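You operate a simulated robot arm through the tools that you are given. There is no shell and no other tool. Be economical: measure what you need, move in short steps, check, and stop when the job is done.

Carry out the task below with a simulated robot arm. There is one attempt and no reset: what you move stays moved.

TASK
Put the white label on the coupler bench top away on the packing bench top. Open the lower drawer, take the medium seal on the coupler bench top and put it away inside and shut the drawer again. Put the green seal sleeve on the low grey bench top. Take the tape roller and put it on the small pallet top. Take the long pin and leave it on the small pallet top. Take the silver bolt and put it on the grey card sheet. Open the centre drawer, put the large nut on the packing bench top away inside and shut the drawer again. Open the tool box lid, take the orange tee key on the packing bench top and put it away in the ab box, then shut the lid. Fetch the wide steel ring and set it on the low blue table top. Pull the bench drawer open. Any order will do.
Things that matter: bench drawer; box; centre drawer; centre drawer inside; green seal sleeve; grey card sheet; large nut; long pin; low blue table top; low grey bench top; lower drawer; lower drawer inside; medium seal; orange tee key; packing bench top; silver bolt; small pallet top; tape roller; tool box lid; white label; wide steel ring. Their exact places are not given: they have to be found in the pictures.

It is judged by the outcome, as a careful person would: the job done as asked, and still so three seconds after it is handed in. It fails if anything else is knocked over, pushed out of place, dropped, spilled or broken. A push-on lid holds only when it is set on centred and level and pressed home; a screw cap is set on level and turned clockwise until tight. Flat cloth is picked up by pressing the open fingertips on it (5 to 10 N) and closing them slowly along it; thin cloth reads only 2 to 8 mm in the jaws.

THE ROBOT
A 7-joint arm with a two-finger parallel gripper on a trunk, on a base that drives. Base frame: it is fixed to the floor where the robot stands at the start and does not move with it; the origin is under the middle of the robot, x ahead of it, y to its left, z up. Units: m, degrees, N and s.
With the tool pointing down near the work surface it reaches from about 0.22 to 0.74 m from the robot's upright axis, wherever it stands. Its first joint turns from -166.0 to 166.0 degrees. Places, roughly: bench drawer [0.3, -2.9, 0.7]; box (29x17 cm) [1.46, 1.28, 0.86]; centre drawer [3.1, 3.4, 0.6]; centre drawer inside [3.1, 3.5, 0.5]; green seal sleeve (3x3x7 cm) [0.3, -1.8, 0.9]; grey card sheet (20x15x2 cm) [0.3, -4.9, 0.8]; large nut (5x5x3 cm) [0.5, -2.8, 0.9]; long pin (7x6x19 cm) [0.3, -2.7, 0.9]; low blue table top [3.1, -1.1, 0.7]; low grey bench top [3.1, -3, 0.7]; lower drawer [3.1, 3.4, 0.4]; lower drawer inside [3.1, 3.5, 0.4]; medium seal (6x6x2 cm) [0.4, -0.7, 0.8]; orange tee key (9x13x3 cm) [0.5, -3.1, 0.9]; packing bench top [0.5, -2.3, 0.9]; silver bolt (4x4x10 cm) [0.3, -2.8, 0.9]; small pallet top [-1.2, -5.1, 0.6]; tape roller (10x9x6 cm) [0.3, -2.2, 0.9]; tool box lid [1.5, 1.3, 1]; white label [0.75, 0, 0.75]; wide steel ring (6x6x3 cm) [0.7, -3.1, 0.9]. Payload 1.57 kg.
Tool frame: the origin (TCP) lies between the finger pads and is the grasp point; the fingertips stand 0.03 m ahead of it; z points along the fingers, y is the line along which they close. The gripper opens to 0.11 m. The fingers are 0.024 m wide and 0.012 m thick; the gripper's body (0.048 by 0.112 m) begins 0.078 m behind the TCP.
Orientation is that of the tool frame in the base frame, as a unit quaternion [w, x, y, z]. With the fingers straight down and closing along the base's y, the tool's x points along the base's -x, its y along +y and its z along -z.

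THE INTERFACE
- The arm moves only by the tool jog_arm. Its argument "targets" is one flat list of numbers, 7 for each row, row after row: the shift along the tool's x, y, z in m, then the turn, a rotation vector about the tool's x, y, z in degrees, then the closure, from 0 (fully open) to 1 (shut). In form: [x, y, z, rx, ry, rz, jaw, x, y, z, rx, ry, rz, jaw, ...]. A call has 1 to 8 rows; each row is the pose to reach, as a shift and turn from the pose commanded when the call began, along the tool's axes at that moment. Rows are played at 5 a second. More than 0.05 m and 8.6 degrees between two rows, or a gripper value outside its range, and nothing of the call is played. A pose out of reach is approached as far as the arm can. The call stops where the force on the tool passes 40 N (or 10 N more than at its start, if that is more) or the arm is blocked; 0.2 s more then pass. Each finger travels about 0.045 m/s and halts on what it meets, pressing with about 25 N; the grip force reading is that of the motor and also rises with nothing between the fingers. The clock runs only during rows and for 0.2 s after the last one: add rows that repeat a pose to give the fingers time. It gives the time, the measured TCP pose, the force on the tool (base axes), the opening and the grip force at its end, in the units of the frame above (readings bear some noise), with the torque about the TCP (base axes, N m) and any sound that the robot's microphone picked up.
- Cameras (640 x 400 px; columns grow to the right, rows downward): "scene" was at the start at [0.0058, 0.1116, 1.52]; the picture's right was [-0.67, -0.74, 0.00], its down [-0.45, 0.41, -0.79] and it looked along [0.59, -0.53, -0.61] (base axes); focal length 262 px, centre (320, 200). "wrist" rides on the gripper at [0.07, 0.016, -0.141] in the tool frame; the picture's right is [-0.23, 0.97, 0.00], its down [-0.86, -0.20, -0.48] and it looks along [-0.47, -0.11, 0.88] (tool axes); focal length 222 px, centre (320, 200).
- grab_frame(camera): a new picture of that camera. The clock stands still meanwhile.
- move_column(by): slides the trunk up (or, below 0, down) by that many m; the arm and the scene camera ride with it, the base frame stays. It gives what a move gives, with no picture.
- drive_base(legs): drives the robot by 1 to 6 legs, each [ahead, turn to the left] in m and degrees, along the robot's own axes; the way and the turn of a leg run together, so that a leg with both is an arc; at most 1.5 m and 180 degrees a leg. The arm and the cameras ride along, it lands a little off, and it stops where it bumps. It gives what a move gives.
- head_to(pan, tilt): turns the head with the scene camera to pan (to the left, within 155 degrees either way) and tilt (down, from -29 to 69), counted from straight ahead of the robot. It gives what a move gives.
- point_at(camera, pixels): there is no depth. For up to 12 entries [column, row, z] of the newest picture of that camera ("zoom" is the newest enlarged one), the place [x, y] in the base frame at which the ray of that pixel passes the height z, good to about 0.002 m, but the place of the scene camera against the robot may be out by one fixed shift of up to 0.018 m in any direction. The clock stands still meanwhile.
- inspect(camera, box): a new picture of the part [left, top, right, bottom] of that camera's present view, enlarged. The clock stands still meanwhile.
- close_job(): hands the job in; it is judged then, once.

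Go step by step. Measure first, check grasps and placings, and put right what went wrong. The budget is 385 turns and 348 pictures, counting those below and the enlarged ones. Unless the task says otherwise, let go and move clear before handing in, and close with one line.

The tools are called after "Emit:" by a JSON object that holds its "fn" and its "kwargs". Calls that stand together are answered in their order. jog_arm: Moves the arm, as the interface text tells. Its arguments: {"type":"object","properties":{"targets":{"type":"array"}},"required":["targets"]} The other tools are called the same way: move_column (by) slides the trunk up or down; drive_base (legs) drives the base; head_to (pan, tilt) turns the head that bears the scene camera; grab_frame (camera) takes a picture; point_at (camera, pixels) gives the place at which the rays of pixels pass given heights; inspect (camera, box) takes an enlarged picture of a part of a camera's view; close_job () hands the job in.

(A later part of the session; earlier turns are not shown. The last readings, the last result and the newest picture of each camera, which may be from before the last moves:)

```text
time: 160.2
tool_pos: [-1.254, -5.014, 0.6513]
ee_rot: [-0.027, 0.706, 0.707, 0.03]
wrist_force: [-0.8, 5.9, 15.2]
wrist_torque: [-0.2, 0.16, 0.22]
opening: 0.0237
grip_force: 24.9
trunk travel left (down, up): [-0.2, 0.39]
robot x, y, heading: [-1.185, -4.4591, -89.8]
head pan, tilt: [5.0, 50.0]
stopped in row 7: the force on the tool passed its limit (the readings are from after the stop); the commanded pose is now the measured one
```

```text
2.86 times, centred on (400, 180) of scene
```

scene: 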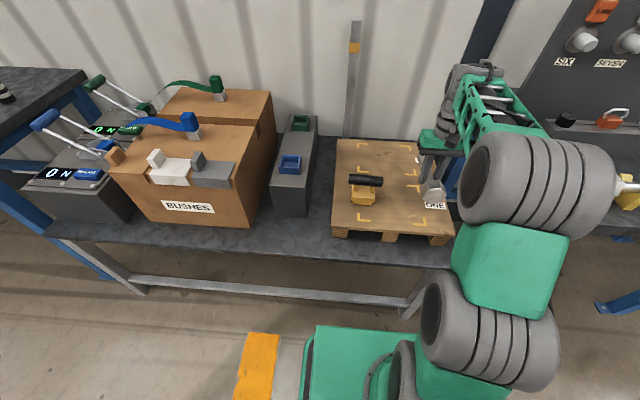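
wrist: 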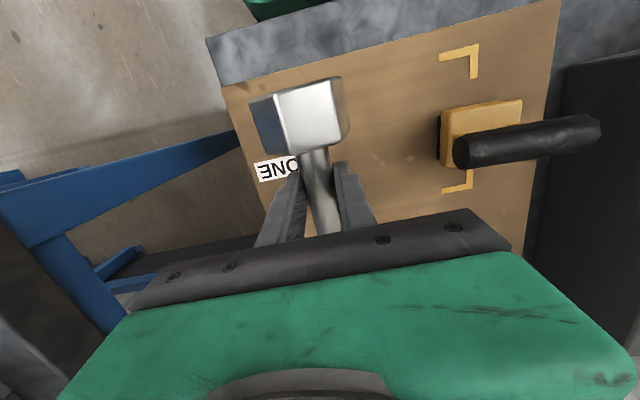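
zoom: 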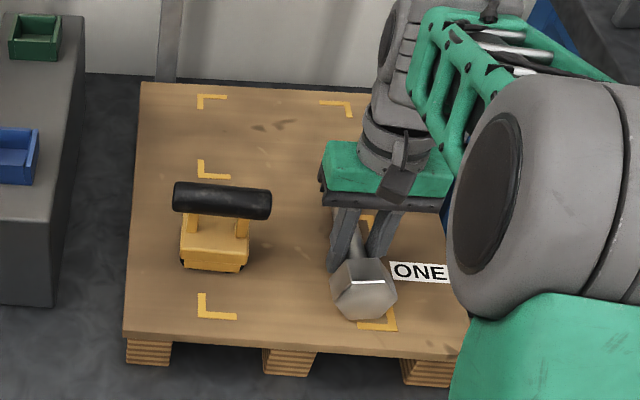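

Contact. Release gently and rise.

Emit:
{"fn": "jog_arm", "kwargs": {"targets": [0, 0, -0.001, 0, 0, 0, 0.9, 0, 0, -0.001, 0, 0, 0, 0.7, 0, 0, -0.001, 0, 0, 0, 0.5, 0.002, 0, -0.02, 0, 0, 0, 0.5, 0.006, 0, -0.06, 0, 0, 0, 0.5, 0.01, 0, -0.1, 0, 0, 0, 0.4]}}

Emit:
{"fn": "grab_frame", "kwargs": {"camera": "wrist"}}

Emit:
{"fn": "inspect", "kwargs": {"camera": "scene", "box": [330, 110, 470, 250]}}

```text
time: 161.6
tool_pos: [-1.2535, -5.0113, 0.7482]
ee_rot: [-0.027, 0.705, 0.708, 0.032]
wrist_force: [0.0, -0.2, -0.5]
wrist_torque: [0.0, 0.0, -0.03]
opening: 0.066
grip_force: 0.2
trunk travel left (down, up): [-0.2, 0.39]
robot x, y, heading: [-1.1838, -4.4562, -90.0]
head pan, tilt: [5.0, 50.0]
```

```text
271 pictures are left
```

wrist: 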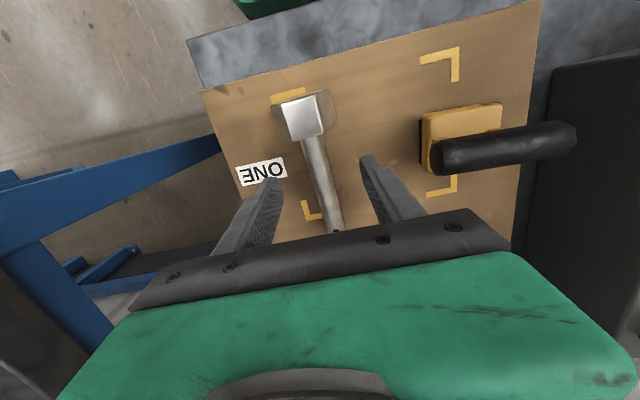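

```text
2.86 times, centred on (400, 180) of scene
```

zoom: 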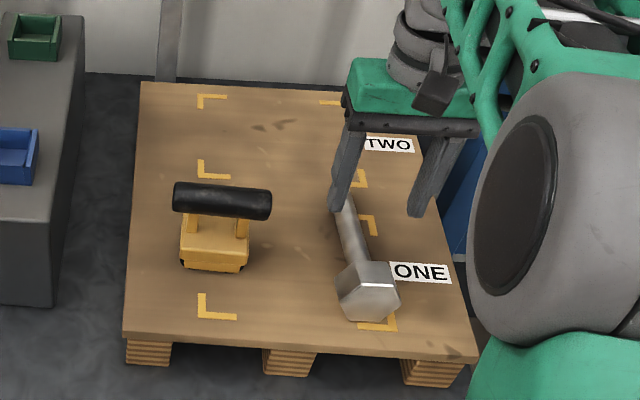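

Both sit on the pallet. Back to the packing bench for the silver bolt.

Emit:
{"fn": "jog_arm", "kwargs": {"targets": [0.03, 0, -0.03, 0, -3, 0, 0.2, 0.06, 0, -0.06, 0, -6, 0, 0, 0.1, -0.01, -0.08, 0, -6, 0, 0]}}

Emit:
{"fn": "move_column", "kwargs": {"by": 0.25}}

Emit:
{"fn": "drive_base", "kwargs": {"legs": [[-0.15, 0], [0, 135], [1.05, 0], [0, 45], [0.75, 0], [0, -90]]}}

Emit:
{"fn": "drive_base", "kwargs": {"legs": [[0.25, 0]]}}

Emit:
{"fn": "grab_frame", "kwargs": {"camera": "wrist"}}

```text
time: 162.4
tool_pos: [-1.2638, -4.9212, 0.8374]
ee_rot: [0.009, 0.706, 0.708, -0.005]
wrist_force: [-0.1, 0.1, -0.1]
wrist_torque: [0.04, -0.01, 0.03]
opening: 0.1102
grip_force: 0.1
trunk travel left (down, up): [-0.2, 0.39]
robot x, y, heading: [-1.1823, -4.4613, -89.9]
head pan, tilt: [5.0, 50.0]
```

```text
time: 165.0
tool_pos: [-1.2635, -4.9192, 1.0875]
ee_rot: [0.009, 0.706, 0.708, -0.005]
wrist_force: [0.4, 0.4, 0.5]
wrist_torque: [-0.01, -0.02, -0.02]
opening: 0.11
grip_force: 0.0
trunk travel left (down, up): [-0.45, 0.14]
robot x, y, heading: [-1.1804, -4.4572, -89.6]
head pan, tilt: [5.0, 50.0]
```

```text
time: 186.5
tool_pos: [0.0072, -2.8597, 1.0877]
ee_rot: [0.011, -0.02, 1.0, 0.003]
wrist_force: [-0.3, -0.9, 0.0]
wrist_torque: [0.01, 0.06, 0.02]
opening: 0.1099
grip_force: 0.0
trunk travel left (down, up): [-0.45, 0.14]
robot x, y, heading: [-0.4577, -2.7911, 2.4]
head pan, tilt: [5.0, 50.0]
```

```text
time: 188.3
tool_pos: [0.2557, -2.8472, 1.0863]
ee_rot: [0.011, -0.023, 1.0, 0.003]
wrist_force: [-1.0, 0.0, 0.1]
wrist_torque: [0.01, -0.01, 0.01]
opening: 0.11
grip_force: 0.1
trunk travel left (down, up): [-0.45, 0.14]
robot x, y, heading: [-0.2097, -2.7838, 2.5]
head pan, tilt: [5.0, 50.0]
```

```text
269 pictures are left
```

wrist: 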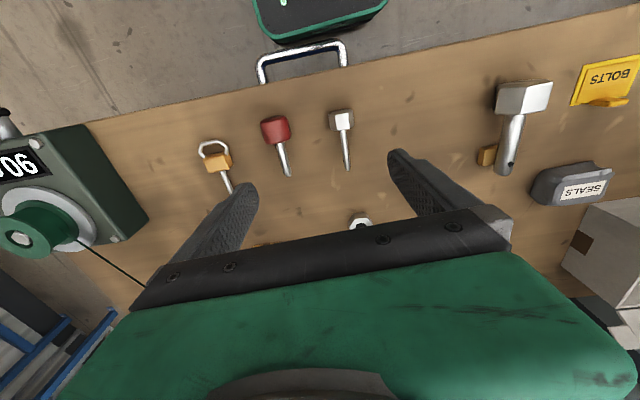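

Emit:
{"fn": "point_at", "kwargs": {"camera": "wrist", "pixels": [[341, 122, 0.88], [347, 168, 0.865], [341, 113, 0.9], [342, 131, 0.88], [275, 128, 0.88], [359, 222, 0.87]]}}

Emit:
{"fn": "inspect", "kwargs": {"camera": "wrist", "box": [250, 80, 430, 240]}}

```text
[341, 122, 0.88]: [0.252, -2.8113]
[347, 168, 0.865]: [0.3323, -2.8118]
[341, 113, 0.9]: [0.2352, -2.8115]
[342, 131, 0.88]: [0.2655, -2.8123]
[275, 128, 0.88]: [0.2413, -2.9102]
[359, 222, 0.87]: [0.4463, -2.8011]
```

```text
2.50 times, centred on (340, 160) of wrist
```

zoom: 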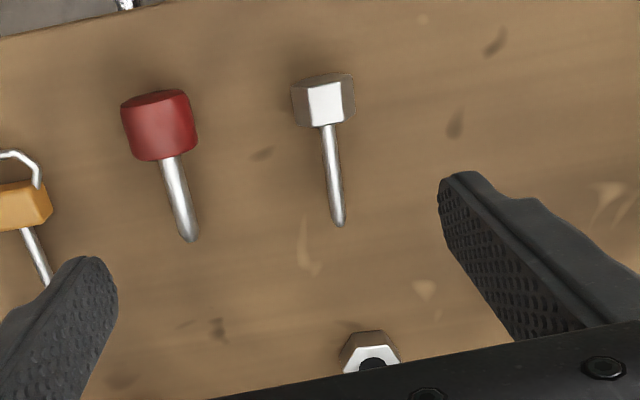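

Emit:
{"fn": "jog_arm", "kwargs": {"targets": [-0.024, 0.035, 0.02, 0, 0, 0, 0.3, -0.024, 0.035, 0.065, 0, 0, 0, 0.5, -0.024, 0.035, 0.11, 0, 0, 0, 0.6, -0.024, 0.035, 0.15, 0, 0, 0, 0.6]}}

Emit:
{"fn": "grab_frame", "kwargs": {"camera": "wrist"}}

```text
time: 189.3
tool_pos: [0.2829, -2.8086, 0.9364]
ee_rot: [0.011, -0.023, 1.0, 0.004]
wrist_force: [0.0, 0.0, 0.9]
wrist_torque: [0.0, 0.0, 0.0]
opening: 0.0441
grip_force: 0.0
trunk travel left (down, up): [-0.45, 0.14]
robot x, y, heading: [-0.2081, -2.7846, 2.7]
head pan, tilt: [5.0, 50.0]
```

```text
267 pictures are left
```

wrist: 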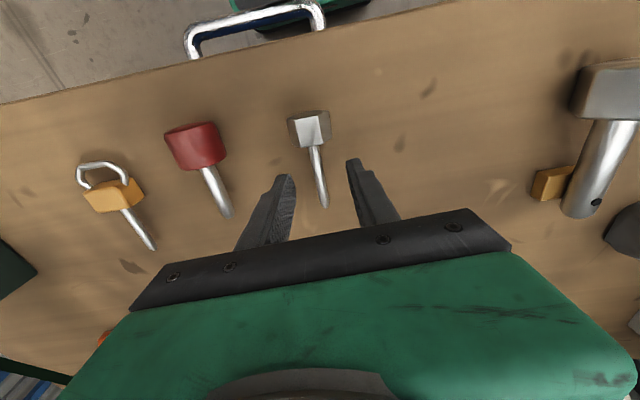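

Emit:
{"fn": "point_at", "kwargs": {"camera": "wrist", "pixels": [[314, 148, 0.875], [323, 205, 0.865]]}}

Emit:
{"fn": "jog_arm", "kwargs": {"targets": [0.0, -0.004, 0.03, 0, 0, 0, 0.6, 0.002, -0.004, 0.044, 0, 0, 0, 0.6, 0.002, -0.004, 0.046, 0, 0, 0, 0.8, 0.002, -0.004, 0.046, 0, 0, 0, 1, 0.002, -0.004, 0.046, 0, 0, 0, 1, 0.002, -0.004, 0.046, 0, 0, 0, 1]}}

Emit:
{"fn": "grab_frame", "kwargs": {"camera": "wrist"}}

```text
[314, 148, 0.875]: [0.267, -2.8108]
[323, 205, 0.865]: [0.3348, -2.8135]
```

```text
time: 190.7
tool_pos: [0.2794, -2.813, 0.891]
ee_rot: [0.011, -0.023, 1.0, 0.003]
wrist_force: [0.7, -1.6, -0.2]
wrist_torque: [-0.17, 0.0, 0.14]
opening: 0.0
grip_force: 21.4
trunk travel left (down, up): [-0.45, 0.14]
robot x, y, heading: [-0.2095, -2.7877, 2.7]
head pan, tilt: [5.0, 50.0]
```

```text
266 pictures are left
```

wrist: 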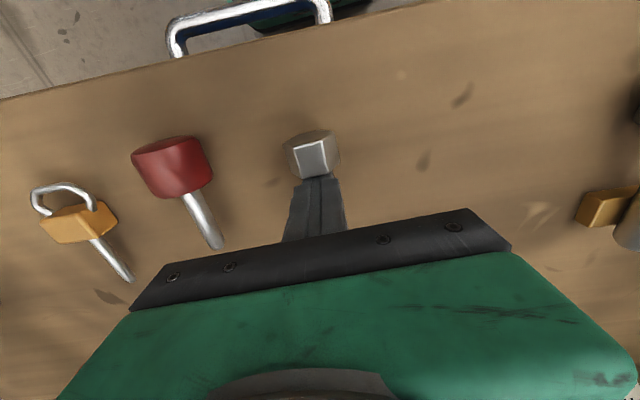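

Closed on nothing: the fingertips are above the shaft. Open and go lower.

Emit:
{"fn": "jog_arm", "kwargs": {"targets": [0, 0, 0, 0, 0, 0, 0.8, 0, 0, 0, 0, 0, 0, 0.65, 0, 0, 0.004, 0, 0, 0, 0.65, 0, 0, 0.007, 0, 0, 0, 0.65, 0, 0, 0.01, 0, 0, 0, 0.65, 0, 0, 0.013, 0, 0, 0, 0.65, 0, 0, 0.016, 0, 0, 0, 0.65]}}

Emit:
{"fn": "grab_frame", "kwargs": {"camera": "wrist"}}

```text
time: 191.8
tool_pos: [0.2794, -2.8138, 0.8902]
ee_rot: [0.013, -0.021, 1.0, 0.002]
wrist_force: [-13.5, 1.0, 21.4]
wrist_torque: [-0.43, 0.58, -0.28]
opening: 0.037
grip_force: 0.1
trunk travel left (down, up): [-0.45, 0.14]
robot x, y, heading: [-0.2085, -2.7864, 2.7]
head pan, tilt: [5.0, 50.0]
stopped in row 5: the force on the tool passed its limit (the readings are from after the stop); the commanded pose is now the measured one
```

```text
265 pictures are left
```

wrist: 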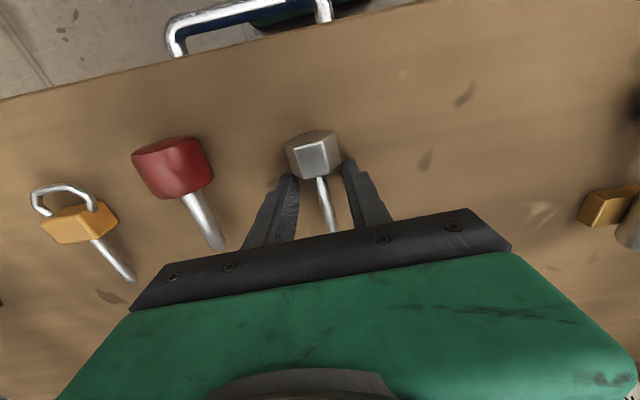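

Emit:
{"fn": "inspect", "kwargs": {"camera": "wrist", "box": [260, 110, 390, 240]}}

Emit:
{"fn": "head_to", "kwargs": {"pan": -5, "tilt": 50}}

Emit:
{"fn": "grab_frame", "kwargs": {"camera": "scene"}}

```text
3.08 times, centred on (325, 175) of wrist
```

zoom: 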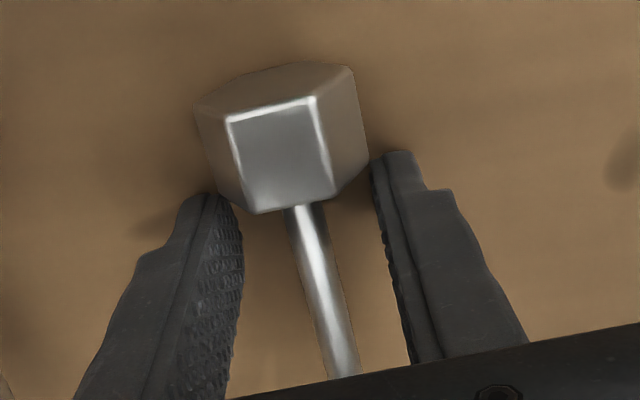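

```text
time: 192.5
tool_pos: [0.2796, -2.8134, 0.8897]
ee_rot: [0.014, -0.023, 1.0, 0.002]
wrist_force: [-20.0, 0.8, 34.4]
wrist_torque: [-0.75, 0.9, -0.54]
opening: 0.0372
grip_force: 0.1
trunk travel left (down, up): [-0.45, 0.14]
robot x, y, heading: [-0.2103, -2.7878, 2.5]
head pan, tilt: [-5.0, 50.0]
```

```text
263 pictures are left
```

scene: 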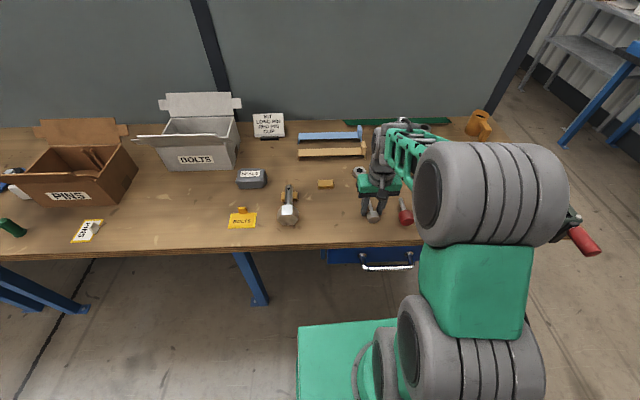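

The bench stops the tips at z≈0.86, yet the thin shaft wasn't gripped; I'll grip the head instead.

Emit:
{"fn": "jog_arm", "kwargs": {"targets": [0, 0, -0.02, 0, 0, 0, 0.4, 0, 0, -0.05, 0, 0, 0, 0.35, 0.015, 0.001, -0.055, 0, 0, 0, 0.35, 0.029, 0.001, -0.055, 0, 0, 0, 0.35]}}

Emit:
{"fn": "grab_frame", "kwargs": {"camera": "wrist"}}

```text
time: 193.5
tool_pos: [0.2508, -2.8136, 0.9428]
ee_rot: [0.013, -0.022, 1.0, 0.002]
wrist_force: [-0.1, 0.0, -0.2]
wrist_torque: [-0.03, 0.01, 0.01]
opening: 0.0713
grip_force: 0.1
trunk travel left (down, up): [-0.45, 0.14]
robot x, y, heading: [-0.2103, -2.7855, 2.7]
head pan, tilt: [-5.0, 50.0]
```

```text
262 pictures are left
```

wrist: 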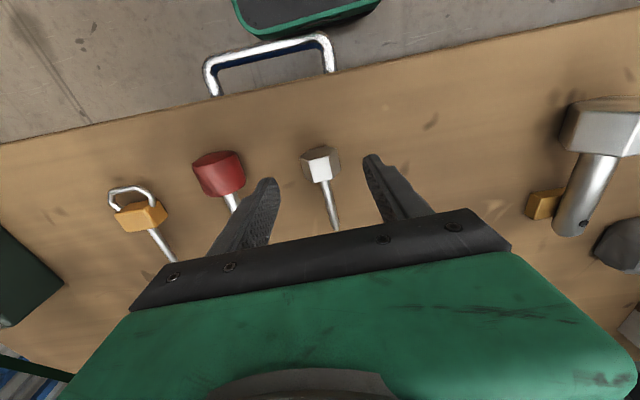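

Emit:
{"fn": "point_at", "kwargs": {"camera": "wrist", "pixels": [[321, 163, 0.88], [321, 182, 0.88], [321, 148, 0.88], [303, 165, 0.88], [340, 163, 0.88]]}}

Emit:
{"fn": "inspect", "kwargs": {"camera": "wrist", "box": [250, 120, 400, 240]}}

```text
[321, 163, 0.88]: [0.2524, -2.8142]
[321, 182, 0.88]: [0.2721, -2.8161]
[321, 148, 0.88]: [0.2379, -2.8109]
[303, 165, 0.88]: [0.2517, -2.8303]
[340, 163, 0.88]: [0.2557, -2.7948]
```

```text
3.33 times, centred on (325, 180) of wrist
```

zoom: 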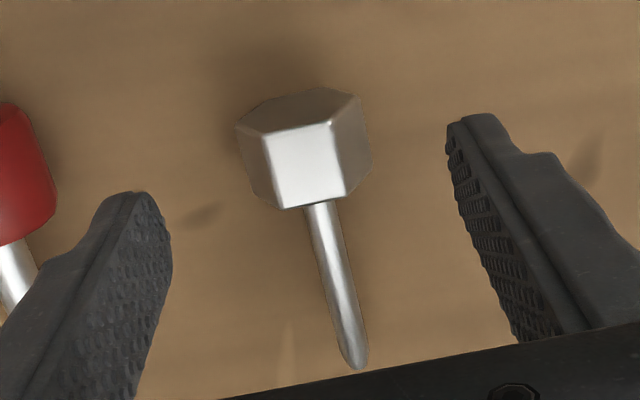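

Emit:
{"fn": "jog_arm", "kwargs": {"targets": [0, 0, 0.025, 0, 0, 0, 0.35, 0.001, 0, 0.049, 0, 0, 0, 0.35, 0.001, 0, 0.049, 0, 0, 0, 0.6, 0.001, 0, 0.049, 0, 0, 0, 0.8, 0.001, 0, 0.049, 0, 0, 0, 1, 0.001, 0, 0.049, 0, 0, 0, 1]}}

Emit:
{"fn": "inspect", "kwargs": {"camera": "wrist", "box": [250, 120, 400, 240]}}

```text
time: 194.9
tool_pos: [0.2518, -2.814, 0.8939]
ee_rot: [0.012, -0.021, 1.0, 0.002]
wrist_force: [0.1, 0.8, 0.0]
wrist_torque: [0.0, 0.03, -0.04]
opening: 0.0362
grip_force: 24.8
trunk travel left (down, up): [-0.45, 0.14]
robot x, y, heading: [-0.209, -2.7838, 2.8]
head pan, tilt: [-5.0, 50.0]
```

```text
3.33 times, centred on (325, 180) of wrist
```

zoom: 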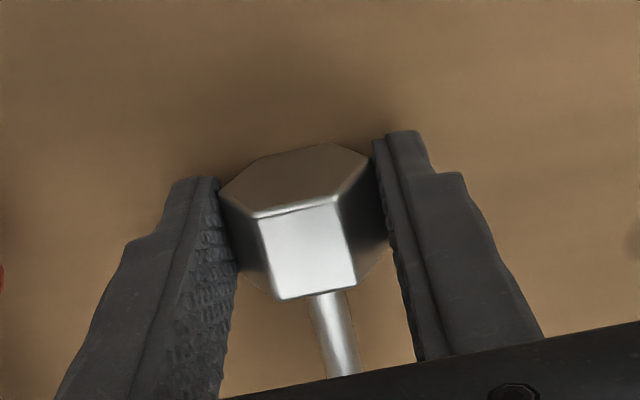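

Head gripped (36 mm). Lift, retract, and drive to the card bench.

Emit:
{"fn": "jog_arm", "kwargs": {"targets": [0, 0, -0.02, 0, 0, 0, 1, 0, 0, -0.06, 0, 0, 0, 1, 0, 0, -0.1, 0, 0, 0, 1, 0.0, 0, -0.15, 0, 0, 0, 1, 0, 0, -0.2, 0, 0, 0, 1, 0.02, 0, -0.24, 0, 0, 0, 1]}}

Emit:
{"fn": "grab_frame", "kwargs": {"camera": "wrist"}}

Emit:
{"fn": "drive_base", "kwargs": {"legs": [[-0.25, -2.5], [0, -90], [0.7, 0], [0, 45], [1.0, 0], [0, -45]]}}

Emit:
{"fn": "head_to", "kwargs": {"pan": 10, "tilt": 40}}

Emit:
{"fn": "grab_frame", "kwargs": {"camera": "scene"}}

Emit:
{"fn": "grab_frame", "kwargs": {"camera": "wrist"}}

```text
time: 196.3
tool_pos: [0.2273, -2.8161, 1.1328]
ee_rot: [0.012, -0.022, 1.0, 0.002]
wrist_force: [-1.2, -0.6, -1.2]
wrist_torque: [0.0, 0.03, -0.03]
opening: 0.0363
grip_force: 25.2
trunk travel left (down, up): [-0.45, 0.14]
robot x, y, heading: [-0.2105, -2.7873, 2.9]
head pan, tilt: [-5.0, 50.0]
```

```text
259 pictures are left
```

wrist: 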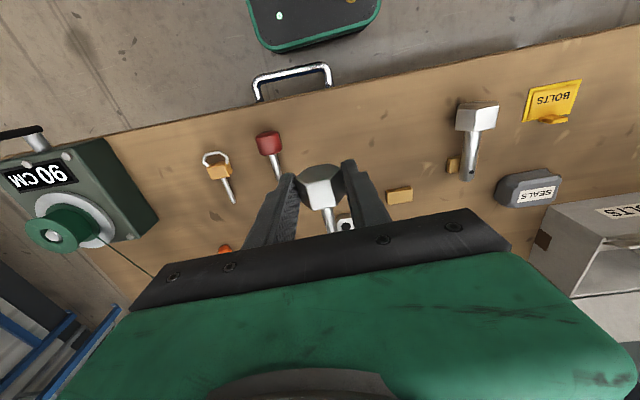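

```text
time: 214.4
tool_pos: [0.203, -4.6584, 1.1319]
ee_rot: [0.011, 0.712, 0.702, -0.008]
wrist_force: [-0.2, -0.3, -0.2]
wrist_torque: [0.0, 0.03, 0.0]
opening: 0.0363
grip_force: 25.3
trunk travel left (down, up): [-0.45, 0.14]
robot x, y, heading: [0.2603, -4.2244, -90.8]
head pan, tilt: [-5.0, 50.0]
```

```text
time: 215.2
tool_pos: [0.2026, -4.6587, 1.1327]
ee_rot: [0.01, 0.712, 0.702, -0.008]
wrist_force: [-0.2, 0.1, -0.7]
wrist_torque: [0.02, 0.02, 0.0]
opening: 0.036
grip_force: 24.8
trunk travel left (down, up): [-0.45, 0.14]
robot x, y, heading: [0.2609, -4.2234, -91.0]
head pan, tilt: [10.0, 40.0]
```

```text
258 pictures are left
```

scene: 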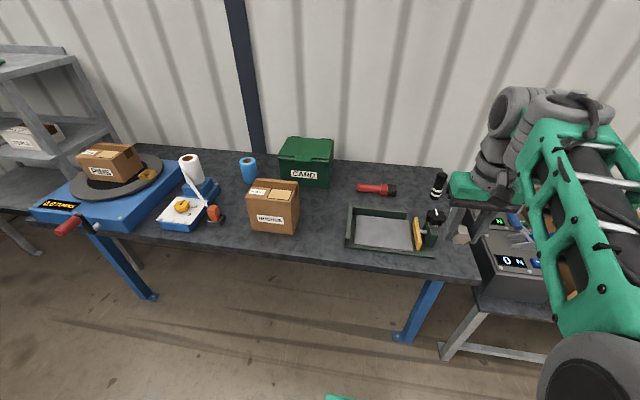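

```text
257 pictures are left
```

wrist: 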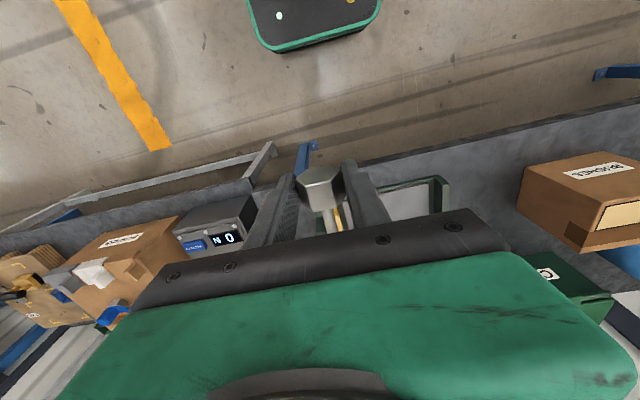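

Emit:
{"fn": "inspect", "kwargs": {"camera": "scene", "box": [320, 170, 480, 270]}}

Emit:
{"fn": "point_at", "kwargs": {"camera": "scene", "pixels": [[355, 218, 0.8], [410, 222, 0.8], [410, 250, 0.8], [352, 243, 0.8], [383, 233, 0.8], [475, 285, 0.8], [350, 253, 0.78], [436, 256, 0.78]]}}

```text
4.00 times, centred on (400, 220) of scene
```

zoom: 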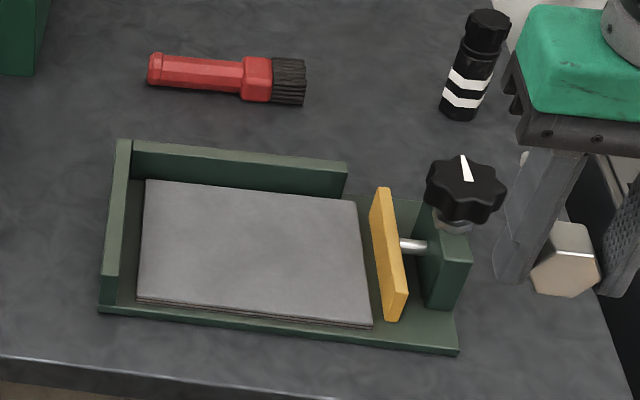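

```text
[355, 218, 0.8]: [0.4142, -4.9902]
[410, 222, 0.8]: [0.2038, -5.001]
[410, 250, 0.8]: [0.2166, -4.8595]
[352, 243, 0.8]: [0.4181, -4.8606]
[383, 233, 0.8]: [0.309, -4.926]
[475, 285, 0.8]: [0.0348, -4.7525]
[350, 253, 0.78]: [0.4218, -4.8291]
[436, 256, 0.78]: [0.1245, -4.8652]
```

The card stack's centre is near (0.31,-4.93). Approach and move above it.

Emit:
{"fn": "drive_base", "kwargs": {"legs": [[0.12, 0]]}}

Emit:
{"fn": "jog_arm", "kwargs": {"targets": [-0.02, 0.03, 0, 0, 0, 0, 1, -0.04, 0.06, 0.02, 0, 0, 0, 1, -0.06, 0.09, 0.05, 0, 0, 0, 1, -0.08, 0.105, 0.09, 0, 0, 0, 1, -0.08, 0.105, 0.13, 0, 0, 0, 1]}}

Emit:
{"fn": "grab_frame", "kwargs": {"camera": "wrist"}}

Emit:
{"fn": "grab_frame", "kwargs": {"camera": "scene"}}

```text
time: 216.4
tool_pos: [0.2027, -4.7783, 1.1315]
ee_rot: [0.011, 0.712, 0.703, -0.007]
wrist_force: [-0.3, -0.2, -0.4]
wrist_torque: [0.02, -0.02, 0.03]
opening: 0.0363
grip_force: 25.2
trunk travel left (down, up): [-0.45, 0.14]
robot x, y, heading: [0.2654, -4.3407, -90.7]
head pan, tilt: [10.0, 40.0]
```

```text
time: 217.6
tool_pos: [0.3068, -4.8628, 1.006]
ee_rot: [0.011, 0.711, 0.703, -0.008]
wrist_force: [0.5, -0.4, -0.9]
wrist_torque: [0.0, 0.02, -0.02]
opening: 0.0362
grip_force: 25.3
trunk travel left (down, up): [-0.45, 0.14]
robot x, y, heading: [0.2618, -4.3446, -90.8]
head pan, tilt: [10.0, 40.0]
```

```text
255 pictures are left
```

wrist: 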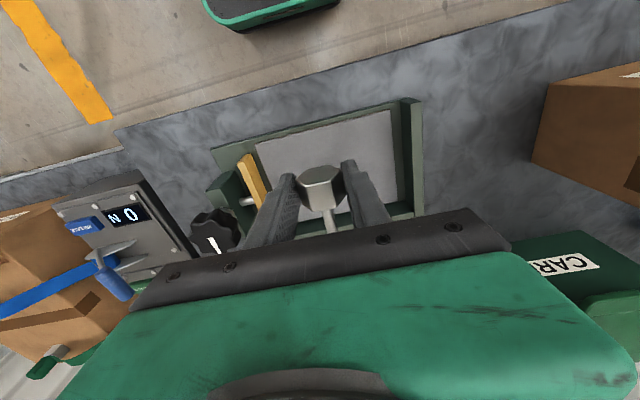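

```text
254 pictures are left
```

scene: 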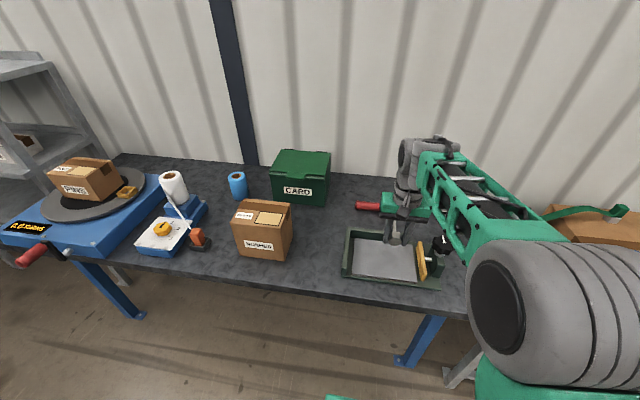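

Emit:
{"fn": "point_at", "kwargs": {"camera": "wrist", "pixels": [[256, 145, 0.8], [388, 111, 0.8], [397, 198, 0.8], [325, 130, 0.8], [247, 160, 0.83], [216, 215, 0.86]]}}

Emit:
{"fn": "inspect", "kwargs": {"camera": "wrist", "box": [200, 80, 440, 260]}}

```text
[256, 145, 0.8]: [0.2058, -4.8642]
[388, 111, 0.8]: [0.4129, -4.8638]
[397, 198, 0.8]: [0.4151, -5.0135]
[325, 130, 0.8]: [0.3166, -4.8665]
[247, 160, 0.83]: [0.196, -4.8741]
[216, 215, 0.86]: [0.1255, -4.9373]
```

```text
2.22 times, centred on (320, 170) of wrist
```

zoom: 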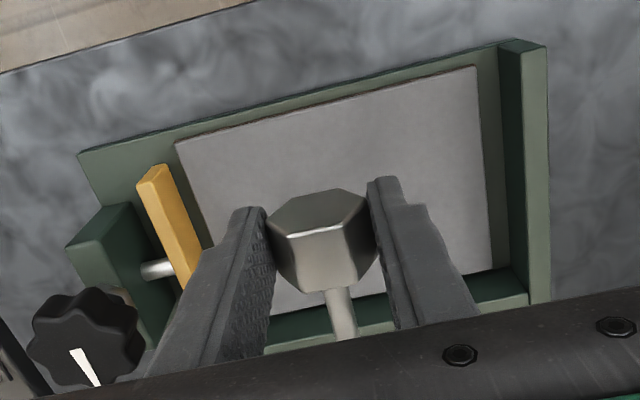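

Emit:
{"fn": "jog_arm", "kwargs": {"targets": [-0.02, 0, 0.04, 0, 0, 0, 1, -0.042, 0, 0.08, 0, 0, 0, 1, -0.042, 0, 0.12, 0, 0, 0, 1, -0.042, 0, 0.15, 0, 0, 0, 1]}}

Emit:
{"fn": "jog_arm", "kwargs": {"targets": [0, 0, 0.004, 0, 0, 0, 1, 0, 0, 0.008, 0, 0, 0, 1, 0, 0, 0.012, 0, 0, 0, 1, 0, 0, 0.016, 0, 0, 0, 1, 0, 0, 0.02, 0, 0, 0, 1, 0, 0, 0.024, 0, 0, 0, 1]}}

Emit:
{"fn": "grab_frame", "kwargs": {"camera": "wrist"}}

Emit:
{"fn": "inspect", "kwargs": {"camera": "scene", "box": [330, 180, 470, 300]}}

```text
time: 218.6
tool_pos: [0.3056, -4.9112, 0.8557]
ee_rot: [0.012, 0.712, 0.702, -0.008]
wrist_force: [0.1, 0.3, -2.0]
wrist_torque: [-0.03, 0.0, 0.01]
opening: 0.0364
grip_force: 25.0
trunk travel left (down, up): [-0.45, 0.14]
robot x, y, heading: [0.2582, -4.3446, -90.4]
head pan, tilt: [10.0, 40.0]
```

```text
time: 219.4
tool_pos: [0.307, -4.9134, 0.8528]
ee_rot: [0.017, 0.712, 0.701, -0.013]
wrist_force: [0.0, 0.1, 13.2]
wrist_torque: [0.17, 0.16, -0.08]
opening: 0.0363
grip_force: 25.1
trunk travel left (down, up): [-0.45, 0.14]
robot x, y, heading: [0.2612, -4.3424, -90.5]
head pan, tilt: [10.0, 40.0]
stopped in row 4: the force on the tool passed its limit (the readings are from after the stop); the commanded pose is now the measured one
```

```text
252 pictures are left
```

wrist: 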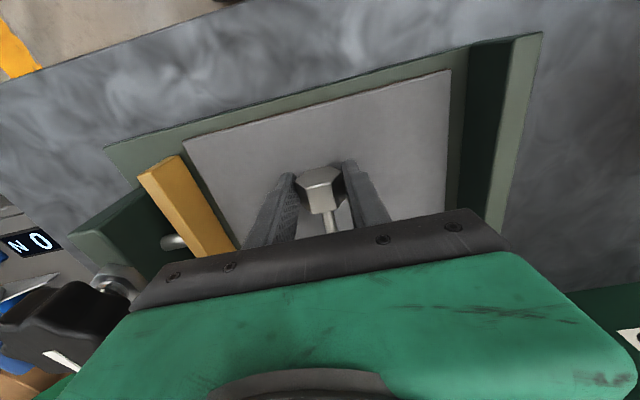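

```text
3.33 times, centred on (400, 240) of scene
```

zoom: 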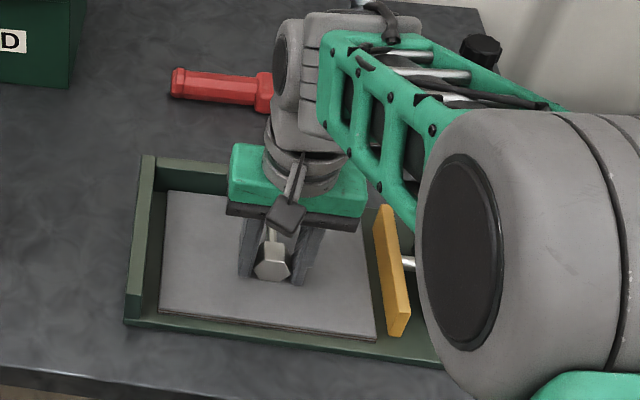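

Contact; release and rise.

Emit:
{"fn": "jog_arm", "kwargs": {"targets": [0, 0, -0.001, 0, 0, 0, 0.85, 0, 0, -0.001, 0, 0, 0, 0.6, 0, 0, -0.001, 0, 0, 0, 0.4, 0, 0, -0.02, 0, 0, 0, 0.4, 0, 0, -0.06, 0, 0, 0, 0.3, 0.02, 0, -0.1, 0, 0, 0, 0.2, 0.04, 0, -0.14, 0, 0, 0, 0, 0.06, 0, -0.18, 0, 0, 0, 0]}}

Emit:
{"fn": "grab_frame", "kwargs": {"camera": "wrist"}}

```text
time: 221.2
tool_pos: [0.3077, -4.8453, 1.027]
ee_rot: [0.015, 0.712, 0.702, -0.011]
wrist_force: [0.8, 0.3, 0.1]
wrist_torque: [0.02, 0.02, 0.0]
opening: 0.1101
grip_force: 0.1
trunk travel left (down, up): [-0.45, 0.14]
robot x, y, heading: [0.2597, -4.339, -90.7]
head pan, tilt: [10.0, 40.0]
```

```text
250 pictures are left
```

wrist: 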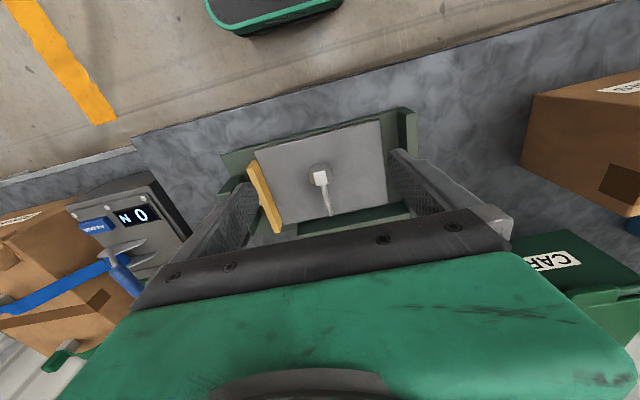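

The bolt lies on the card. Next the wide steel ring; approach the packing bench from its end.

Emit:
{"fn": "jog_arm", "kwargs": {"targets": [0.02, -0.02, -0.04, 0, 0, 0, 0, 0.04, -0.04, -0.08, 0, 0, 0, 0]}}

Emit:
{"fn": "drive_base", "kwargs": {"legs": [[-0.3, 0], [0, 90], [0.38, 0], [0, 90]]}}

Emit:
{"fn": "head_to", "kwargs": {"pan": 0, "tilt": 40}}

Emit:
{"fn": "grab_frame", "kwargs": {"camera": "scene"}}

Emit:
{"fn": "grab_frame", "kwargs": {"camera": "wrist"}}

```text
time: 221.8
tool_pos: [0.268, -4.8027, 1.1044]
ee_rot: [0.014, 0.711, 0.703, -0.011]
wrist_force: [0.6, -0.2, 0.9]
wrist_torque: [-0.01, 0.01, -0.03]
opening: 0.1099
grip_force: 0.0
trunk travel left (down, up): [-0.45, 0.14]
robot x, y, heading: [0.2643, -4.3424, -90.7]
head pan, tilt: [10.0, 40.0]
```

```text
time: 233.6
tool_pos: [0.6394, -3.5893, 1.1037]
ee_rot: [0.01, -0.703, 0.711, 0.014]
wrist_force: [-0.7, -0.4, 1.3]
wrist_torque: [-0.03, 0.04, -0.01]
opening: 0.1101
grip_force: 0.0
trunk travel left (down, up): [-0.45, 0.14]
robot x, y, heading: [0.6416, -4.0487, 89.0]
head pan, tilt: [10.0, 40.0]
```

```text
time: 234.3
tool_pos: [0.6399, -3.5873, 1.1035]
ee_rot: [0.011, -0.703, 0.711, 0.014]
wrist_force: [0.5, 0.0, -0.4]
wrist_torque: [0.03, 0.0, -0.01]
opening: 0.1103
grip_force: 0.0
trunk travel left (down, up): [-0.45, 0.14]
robot x, y, heading: [0.6484, -4.0485, 89.2]
head pan, tilt: [0.0, 40.0]
```

```text
249 pictures are left
```

scene: 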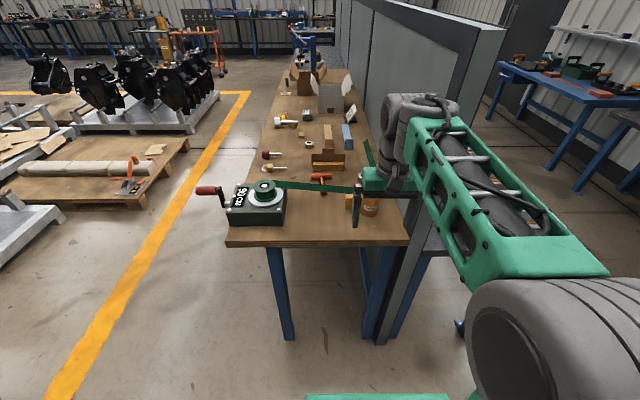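

```text
248 pictures are left
```

wrist: 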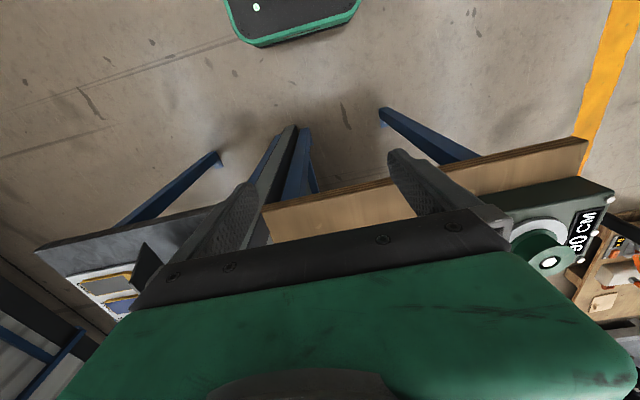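

Emit:
{"fn": "inspect", "kwargs": {"camera": "scene", "box": [210, 60, 430, 250]}}

Emit:
{"fn": "head_to", "kwargs": {"pan": -60, "tilt": 30}}

Emit:
{"fn": "grab_frame", "kwargs": {"camera": "scene"}}

```text
2.11 times, centred on (320, 155) of scene
```

zoom: 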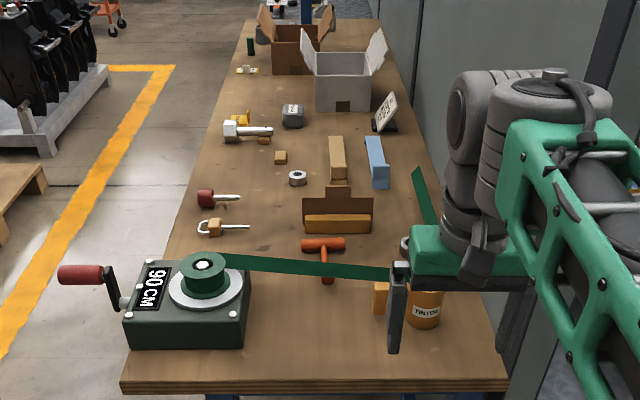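

```text
time: 235.6
tool_pos: [0.6404, -3.5859, 1.1054]
ee_rot: [0.011, -0.703, 0.711, 0.014]
wrist_force: [-0.8, 0.2, -0.7]
wrist_torque: [0.02, -0.01, 0.0]
opening: 0.1101
grip_force: 0.0
trunk travel left (down, up): [-0.45, 0.14]
robot x, y, heading: [0.6456, -4.0463, 89.3]
head pan, tilt: [-60.0, 30.0]
```

```text
246 pictures are left
```

scene: 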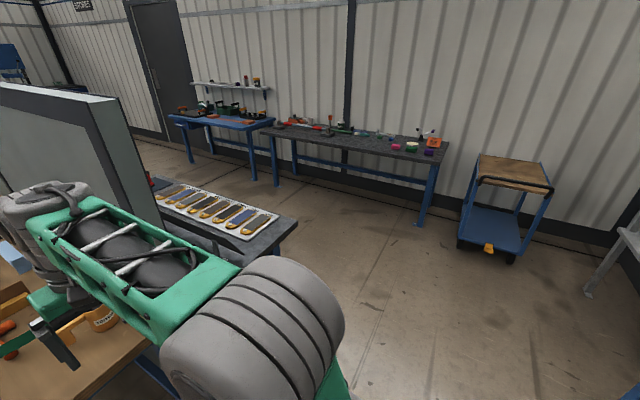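

Emit:
{"fn": "head_to", "kwargs": {"pan": 0, "tilt": 45}}

Emit:
{"fn": "jog_arm", "kwargs": {"targets": [0, -0.045, -0.02, 0, 0, 0, 0, 0, -0.09, -0.04, 0, 0, 0, 0, 0, -0.135, -0.06, 0, 0, 0, 0, 0, -0.18, -0.08, 0, 0, 0, 0, 0, -0.22, -0.1, 0, 0, 0, 0]}}

Emit:
{"fn": "grab_frame", "kwargs": {"camera": "scene"}}

Emit:
{"fn": "inspect", "kwargs": {"camera": "scene", "box": [220, 100, 440, 240]}}

```text
time: 236.9
tool_pos: [0.6388, -3.5873, 1.1039]
ee_rot: [0.01, -0.702, 0.712, 0.014]
wrist_force: [-0.3, 0.7, -0.4]
wrist_torque: [0.0, 0.0, 0.03]
opening: 0.1099
grip_force: 0.1
trunk travel left (down, up): [-0.45, 0.14]
robot x, y, heading: [0.6482, -4.0457, 89.3]
head pan, tilt: [0.0, 45.0]
```

```text
time: 238.1
tool_pos: [0.8613, -3.5959, 1.2045]
ee_rot: [0.01, -0.702, 0.712, 0.015]
wrist_force: [0.3, 0.6, 0.2]
wrist_torque: [-0.01, -0.04, 0.01]
opening: 0.11
grip_force: 0.1
out of reach, approached as far as the arm can: row 3, 4
trunk travel left (down, up): [-0.45, 0.14]
robot x, y, heading: [0.6438, -4.0454, 89.1]
head pan, tilt: [0.0, 45.0]
```

```text
245 pictures are left
```

scene: 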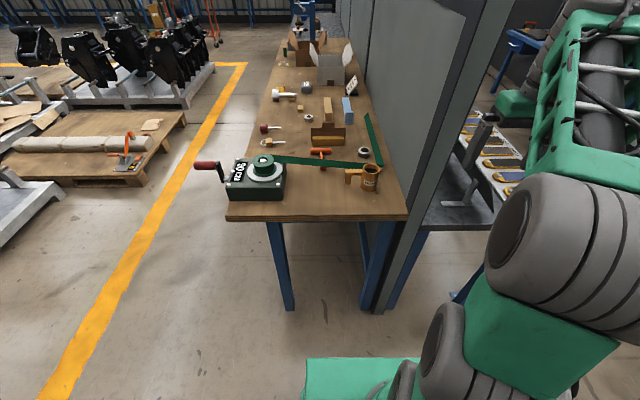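

```text
2.86 times, centred on (330, 170) of scene
```

zoom: 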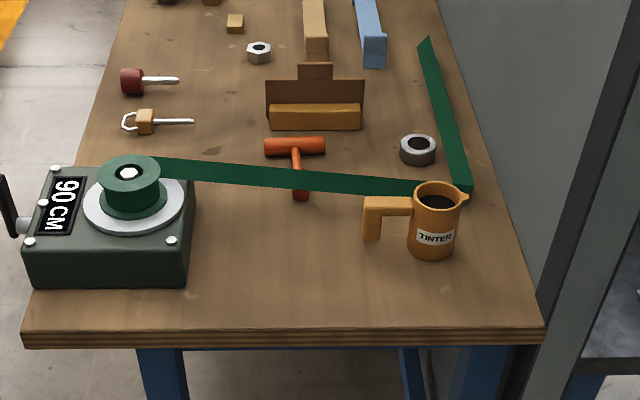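

Emit:
{"fn": "point_at", "kwargs": {"camera": "scene", "pixels": [[363, 153, 0.87], [368, 190, 0.87], [405, 219, 0.85], [228, 219, 0.85], [320, 152, 0.87], [324, 168, 0.87], [382, 166, 0.87], [365, 115, 0.87], [275, 198, 0.87]]}}

Emit:
{"fn": "grab_frame", "kwargs": {"camera": "wrist"}}

```text
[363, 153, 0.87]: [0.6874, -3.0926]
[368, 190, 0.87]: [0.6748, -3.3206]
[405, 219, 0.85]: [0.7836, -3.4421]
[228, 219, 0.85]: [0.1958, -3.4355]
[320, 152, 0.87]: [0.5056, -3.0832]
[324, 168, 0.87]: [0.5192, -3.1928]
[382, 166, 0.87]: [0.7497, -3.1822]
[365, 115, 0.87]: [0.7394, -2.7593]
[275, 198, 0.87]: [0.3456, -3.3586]
```

```text
243 pictures are left
```

wrist: 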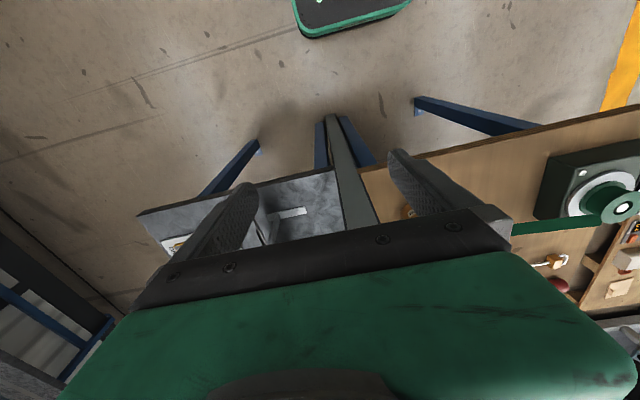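

Emit:
{"fn": "jog_arm", "kwargs": {"targets": [0, 0.045, 0.0, 0, 0, 8.5, 0, 0, 0.09, 0.0, 0, 0, 17, 0, 0, 0.135, 0, 0, 0, 25.5, 0, 0, 0.18, 0, 0, 0, 34, 0, 0, 0.2, 0, 0, 0, 42.5, 0, 0, 0.2, 0, 0, 0, 51, 0, 0, 0.2, 0, 0, 0, 59.5, 0, 0, 0.2, 0, 0, 0, 68, 0]}}

Emit:
{"fn": "jog_arm", "kwargs": {"targets": [0, 0, 0, 0, 0, 8, 0, 0, 0, 0, 0, 0, 16, 0, 0, 0, 0, 0, 0, 22, 0]}}

Emit:
{"fn": "drive_base", "kwargs": {"legs": [[0.29, 1]]}}

Emit:
{"fn": "grab_frame", "kwargs": {"camera": "scene"}}

Emit:
{"fn": "grab_frame", "kwargs": {"camera": "wrist"}}

```text
time: 239.9
tool_pos: [0.6585, -3.5919, 1.206]
ee_rot: [0.002, -0.183, 0.983, 0.018]
wrist_force: [0.6, -1.0, 1.0]
wrist_torque: [-0.01, 0.03, 0.0]
opening: 0.1101
grip_force: 0.0
trunk travel left (down, up): [-0.45, 0.14]
robot x, y, heading: [0.6465, -4.046, 89.3]
head pan, tilt: [0.0, 45.0]
```

```text
time: 240.7
tool_pos: [0.6608, -3.5911, 1.2045]
ee_rot: [-0.003, 0.008, 1.0, 0.017]
wrist_force: [0.0, 0.7, -0.2]
wrist_torque: [-0.02, 0.01, -0.02]
opening: 0.11
grip_force: 0.0
trunk travel left (down, up): [-0.45, 0.14]
robot x, y, heading: [0.6487, -4.0473, 89.3]
head pan, tilt: [0.0, 45.0]
```

```text
time: 242.7
tool_pos: [0.6568, -3.3001, 1.2041]
ee_rot: [-0.003, 0.001, 1.0, 0.017]
wrist_force: [-0.2, 0.6, 0.9]
wrist_torque: [-0.01, 0.0, -0.01]
opening: 0.1102
grip_force: 0.1
trunk travel left (down, up): [-0.45, 0.14]
robot x, y, heading: [0.6484, -3.7549, 89.7]
head pan, tilt: [0.0, 45.0]
```

```text
242 pictures are left
```

scene: 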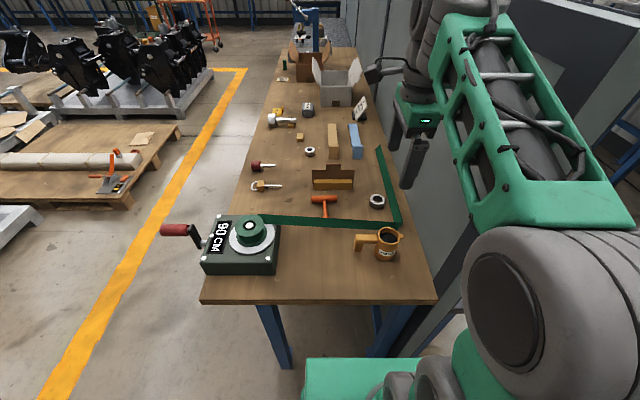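

```text
241 pictures are left
```

wrist: 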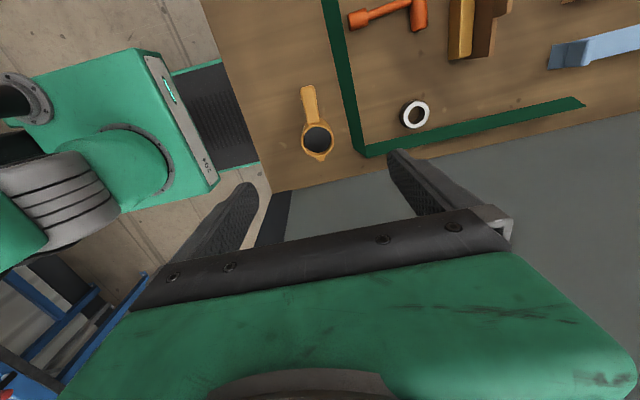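

Emit:
{"fn": "point_at", "kwargs": {"camera": "wrist", "pixels": [[415, 115, 0.875], [403, 115, 0.875], [428, 113, 0.875], [363, 155, 0.87], [420, 142, 0.87], [348, 100, 0.87], [318, 130, 0.95], [352, 20, 0.875], [418, 12, 0.875]]}}

Emit:
{"fn": "inspect", "kwargs": {"camera": "wrist", "box": [290, 0, 530, 170]}}

```text
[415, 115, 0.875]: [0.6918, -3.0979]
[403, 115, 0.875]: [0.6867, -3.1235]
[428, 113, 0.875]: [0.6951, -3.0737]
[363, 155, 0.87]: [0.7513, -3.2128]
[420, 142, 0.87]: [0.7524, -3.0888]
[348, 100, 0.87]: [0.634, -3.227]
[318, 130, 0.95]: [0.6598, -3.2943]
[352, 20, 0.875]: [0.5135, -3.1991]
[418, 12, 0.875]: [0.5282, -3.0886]
```

```text
2.35 times, centred on (410, 85) of wrist
```

zoom: 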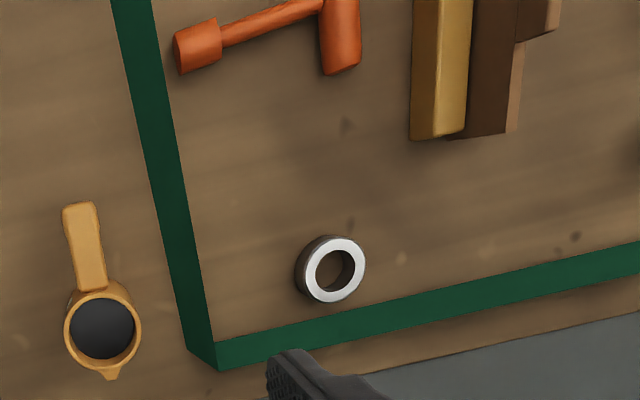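

Emit:
{"fn": "jog_arm", "kwargs": {"targets": [-0.01, 0.045, 0.01, 2, 0, 0, 0, -0.02, 0.09, 0.02, 2, 0, 0, 0, -0.033, 0.135, 0.03, 2, 0, 0, 0, -0.033, 0.175, 0.05, 2, 0, 0, 0, -0.033, 0.198, 0.08, 2, 0, 0, 0, -0.033, 0.198, 0.12, 2, 0, 0, 0, -0.033, 0.197, 0.16, 2, 0, 0, 0, -0.033, 0.196, 0.2, 2, 0, 0, 0]}}

Emit:
{"fn": "grab_frame", "kwargs": {"camera": "wrist"}}

Emit:
{"fn": "inspect", "kwargs": {"camera": "scene", "box": [300, 100, 480, 280]}}

```text
time: 244.5
tool_pos: [0.6894, -3.0959, 1.0125]
ee_rot: [-0.002, 0.001, 1.0, 0.001]
wrist_force: [0.1, 0.1, -0.3]
wrist_torque: [-0.01, -0.01, -0.01]
opening: 0.1101
grip_force: 0.1
trunk travel left (down, up): [-0.45, 0.14]
robot x, y, heading: [0.6493, -3.7549, 89.9]
head pan, tilt: [0.0, 45.0]
```

```text
239 pictures are left
```

wrist: 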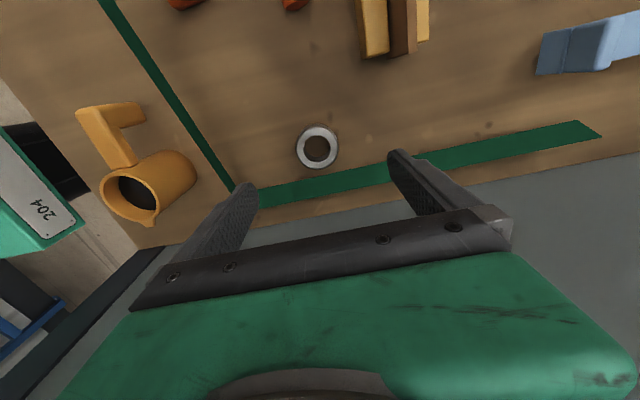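

```text
2.22 times, centred on (390, 190) of scene
```

zoom: 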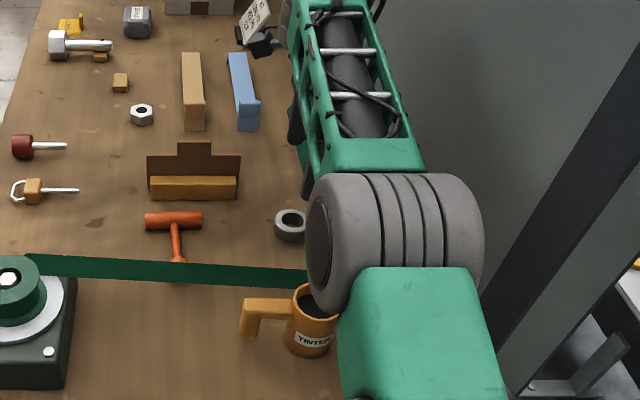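

Emit:
{"fn": "point_at", "kwargs": {"camera": "wrist", "pixels": [[317, 147, 0.89], [296, 150, 0.89], [338, 145, 0.89], [317, 190, 0.86], [232, 188, 0.87]]}}

Emit:
{"fn": "jog_arm", "kwargs": {"targets": [0, 0, 0.03, 0, 0, 0, 0.1, 0, 0, 0.06, 0, 0, 0, 0.2]}}

Emit:
{"fn": "grab_frame", "kwargs": {"camera": "wrist"}}

```text
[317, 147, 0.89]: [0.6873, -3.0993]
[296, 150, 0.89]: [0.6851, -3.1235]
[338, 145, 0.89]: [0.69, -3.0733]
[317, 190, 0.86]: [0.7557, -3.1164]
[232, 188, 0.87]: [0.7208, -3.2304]
```

```text
time: 245.1
tool_pos: [0.6895, -3.0956, 0.9508]
ee_rot: [-0.003, 0.0, 1.0, 0.0]
wrist_force: [0.4, 0.5, 0.0]
wrist_torque: [0.0, -0.03, 0.04]
opening: 0.0878
grip_force: 0.1
trunk travel left (down, up): [-0.45, 0.14]
robot x, y, heading: [0.6502, -3.7573, 89.9]
head pan, tilt: [0.0, 45.0]
```

```text
237 pictures are left
```

wrist: 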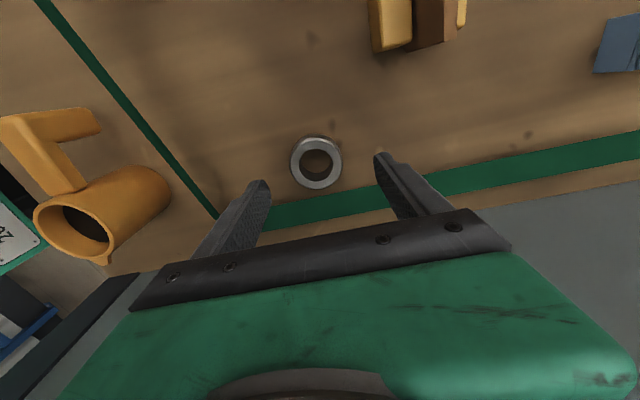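

Emit:
{"fn": "jog_arm", "kwargs": {"targets": [0.001, -0.003, 0.03, 0, 0, 0, 0.25, 0.001, -0.003, 0.055, 0, 0, 0, 0.25, 0.001, -0.003, 0.055, 0, 0, 0, 0.5, 0.001, -0.003, 0.055, 0, 0, 0, 0.7, 0.001, -0.003, 0.055, 0, 0, 0, 1, 0.001, -0.003, 0.055, 0, 0, 0, 1]}}

Emit:
{"fn": "jog_arm", "kwargs": {"targets": [0, 0, -0.03, 0, 0, 0, 1, 0, 0, -0.07, 0, 0, 0, 1, 0, 0, -0.11, 0, 0, 0, 1, 0, -0.01, -0.15, 0, 0, 0, 1, 0, -0.03, -0.19, 0, 0, 0, 1, 0, -0.06, -0.23, 0, 0, 0, 1, 0.0, -0.1, -0.26, 0, 0, 0, 1, 0.0, -0.14, -0.29, 0, 0, 0, 1]}}

Emit:
{"fn": "grab_frame", "kwargs": {"camera": "wrist"}}

```text
time: 246.5
tool_pos: [0.6872, -3.0997, 0.8946]
ee_rot: [-0.003, 0.001, 1.0, 0.0]
wrist_force: [0.1, 0.1, -0.3]
wrist_torque: [0.05, 0.01, 0.02]
opening: 0.0528
grip_force: 24.3
trunk travel left (down, up): [-0.45, 0.14]
robot x, y, heading: [0.6463, -3.758, 90.0]
head pan, tilt: [0.0, 45.0]
```

```text
time: 248.3
tool_pos: [0.6901, -3.2407, 1.1845]
ee_rot: [-0.003, 0.001, 1.0, 0.0]
wrist_force: [-0.4, -0.1, -1.7]
wrist_torque: [0.01, 0.01, 0.04]
opening: 0.0529
grip_force: 24.5
trunk travel left (down, up): [-0.45, 0.14]
robot x, y, heading: [0.6447, -3.756, 90.1]
head pan, tilt: [0.0, 45.0]
```

```text
236 pictures are left
```

wrist: 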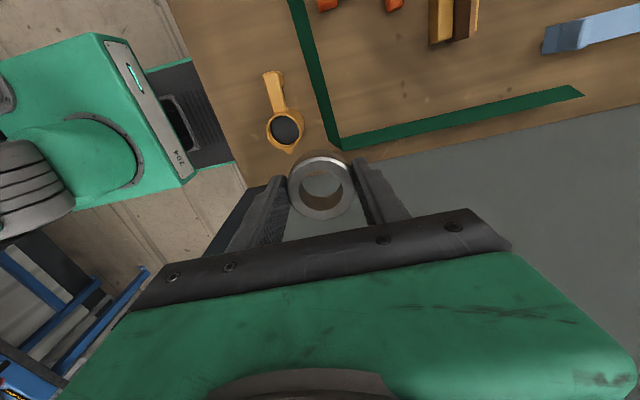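

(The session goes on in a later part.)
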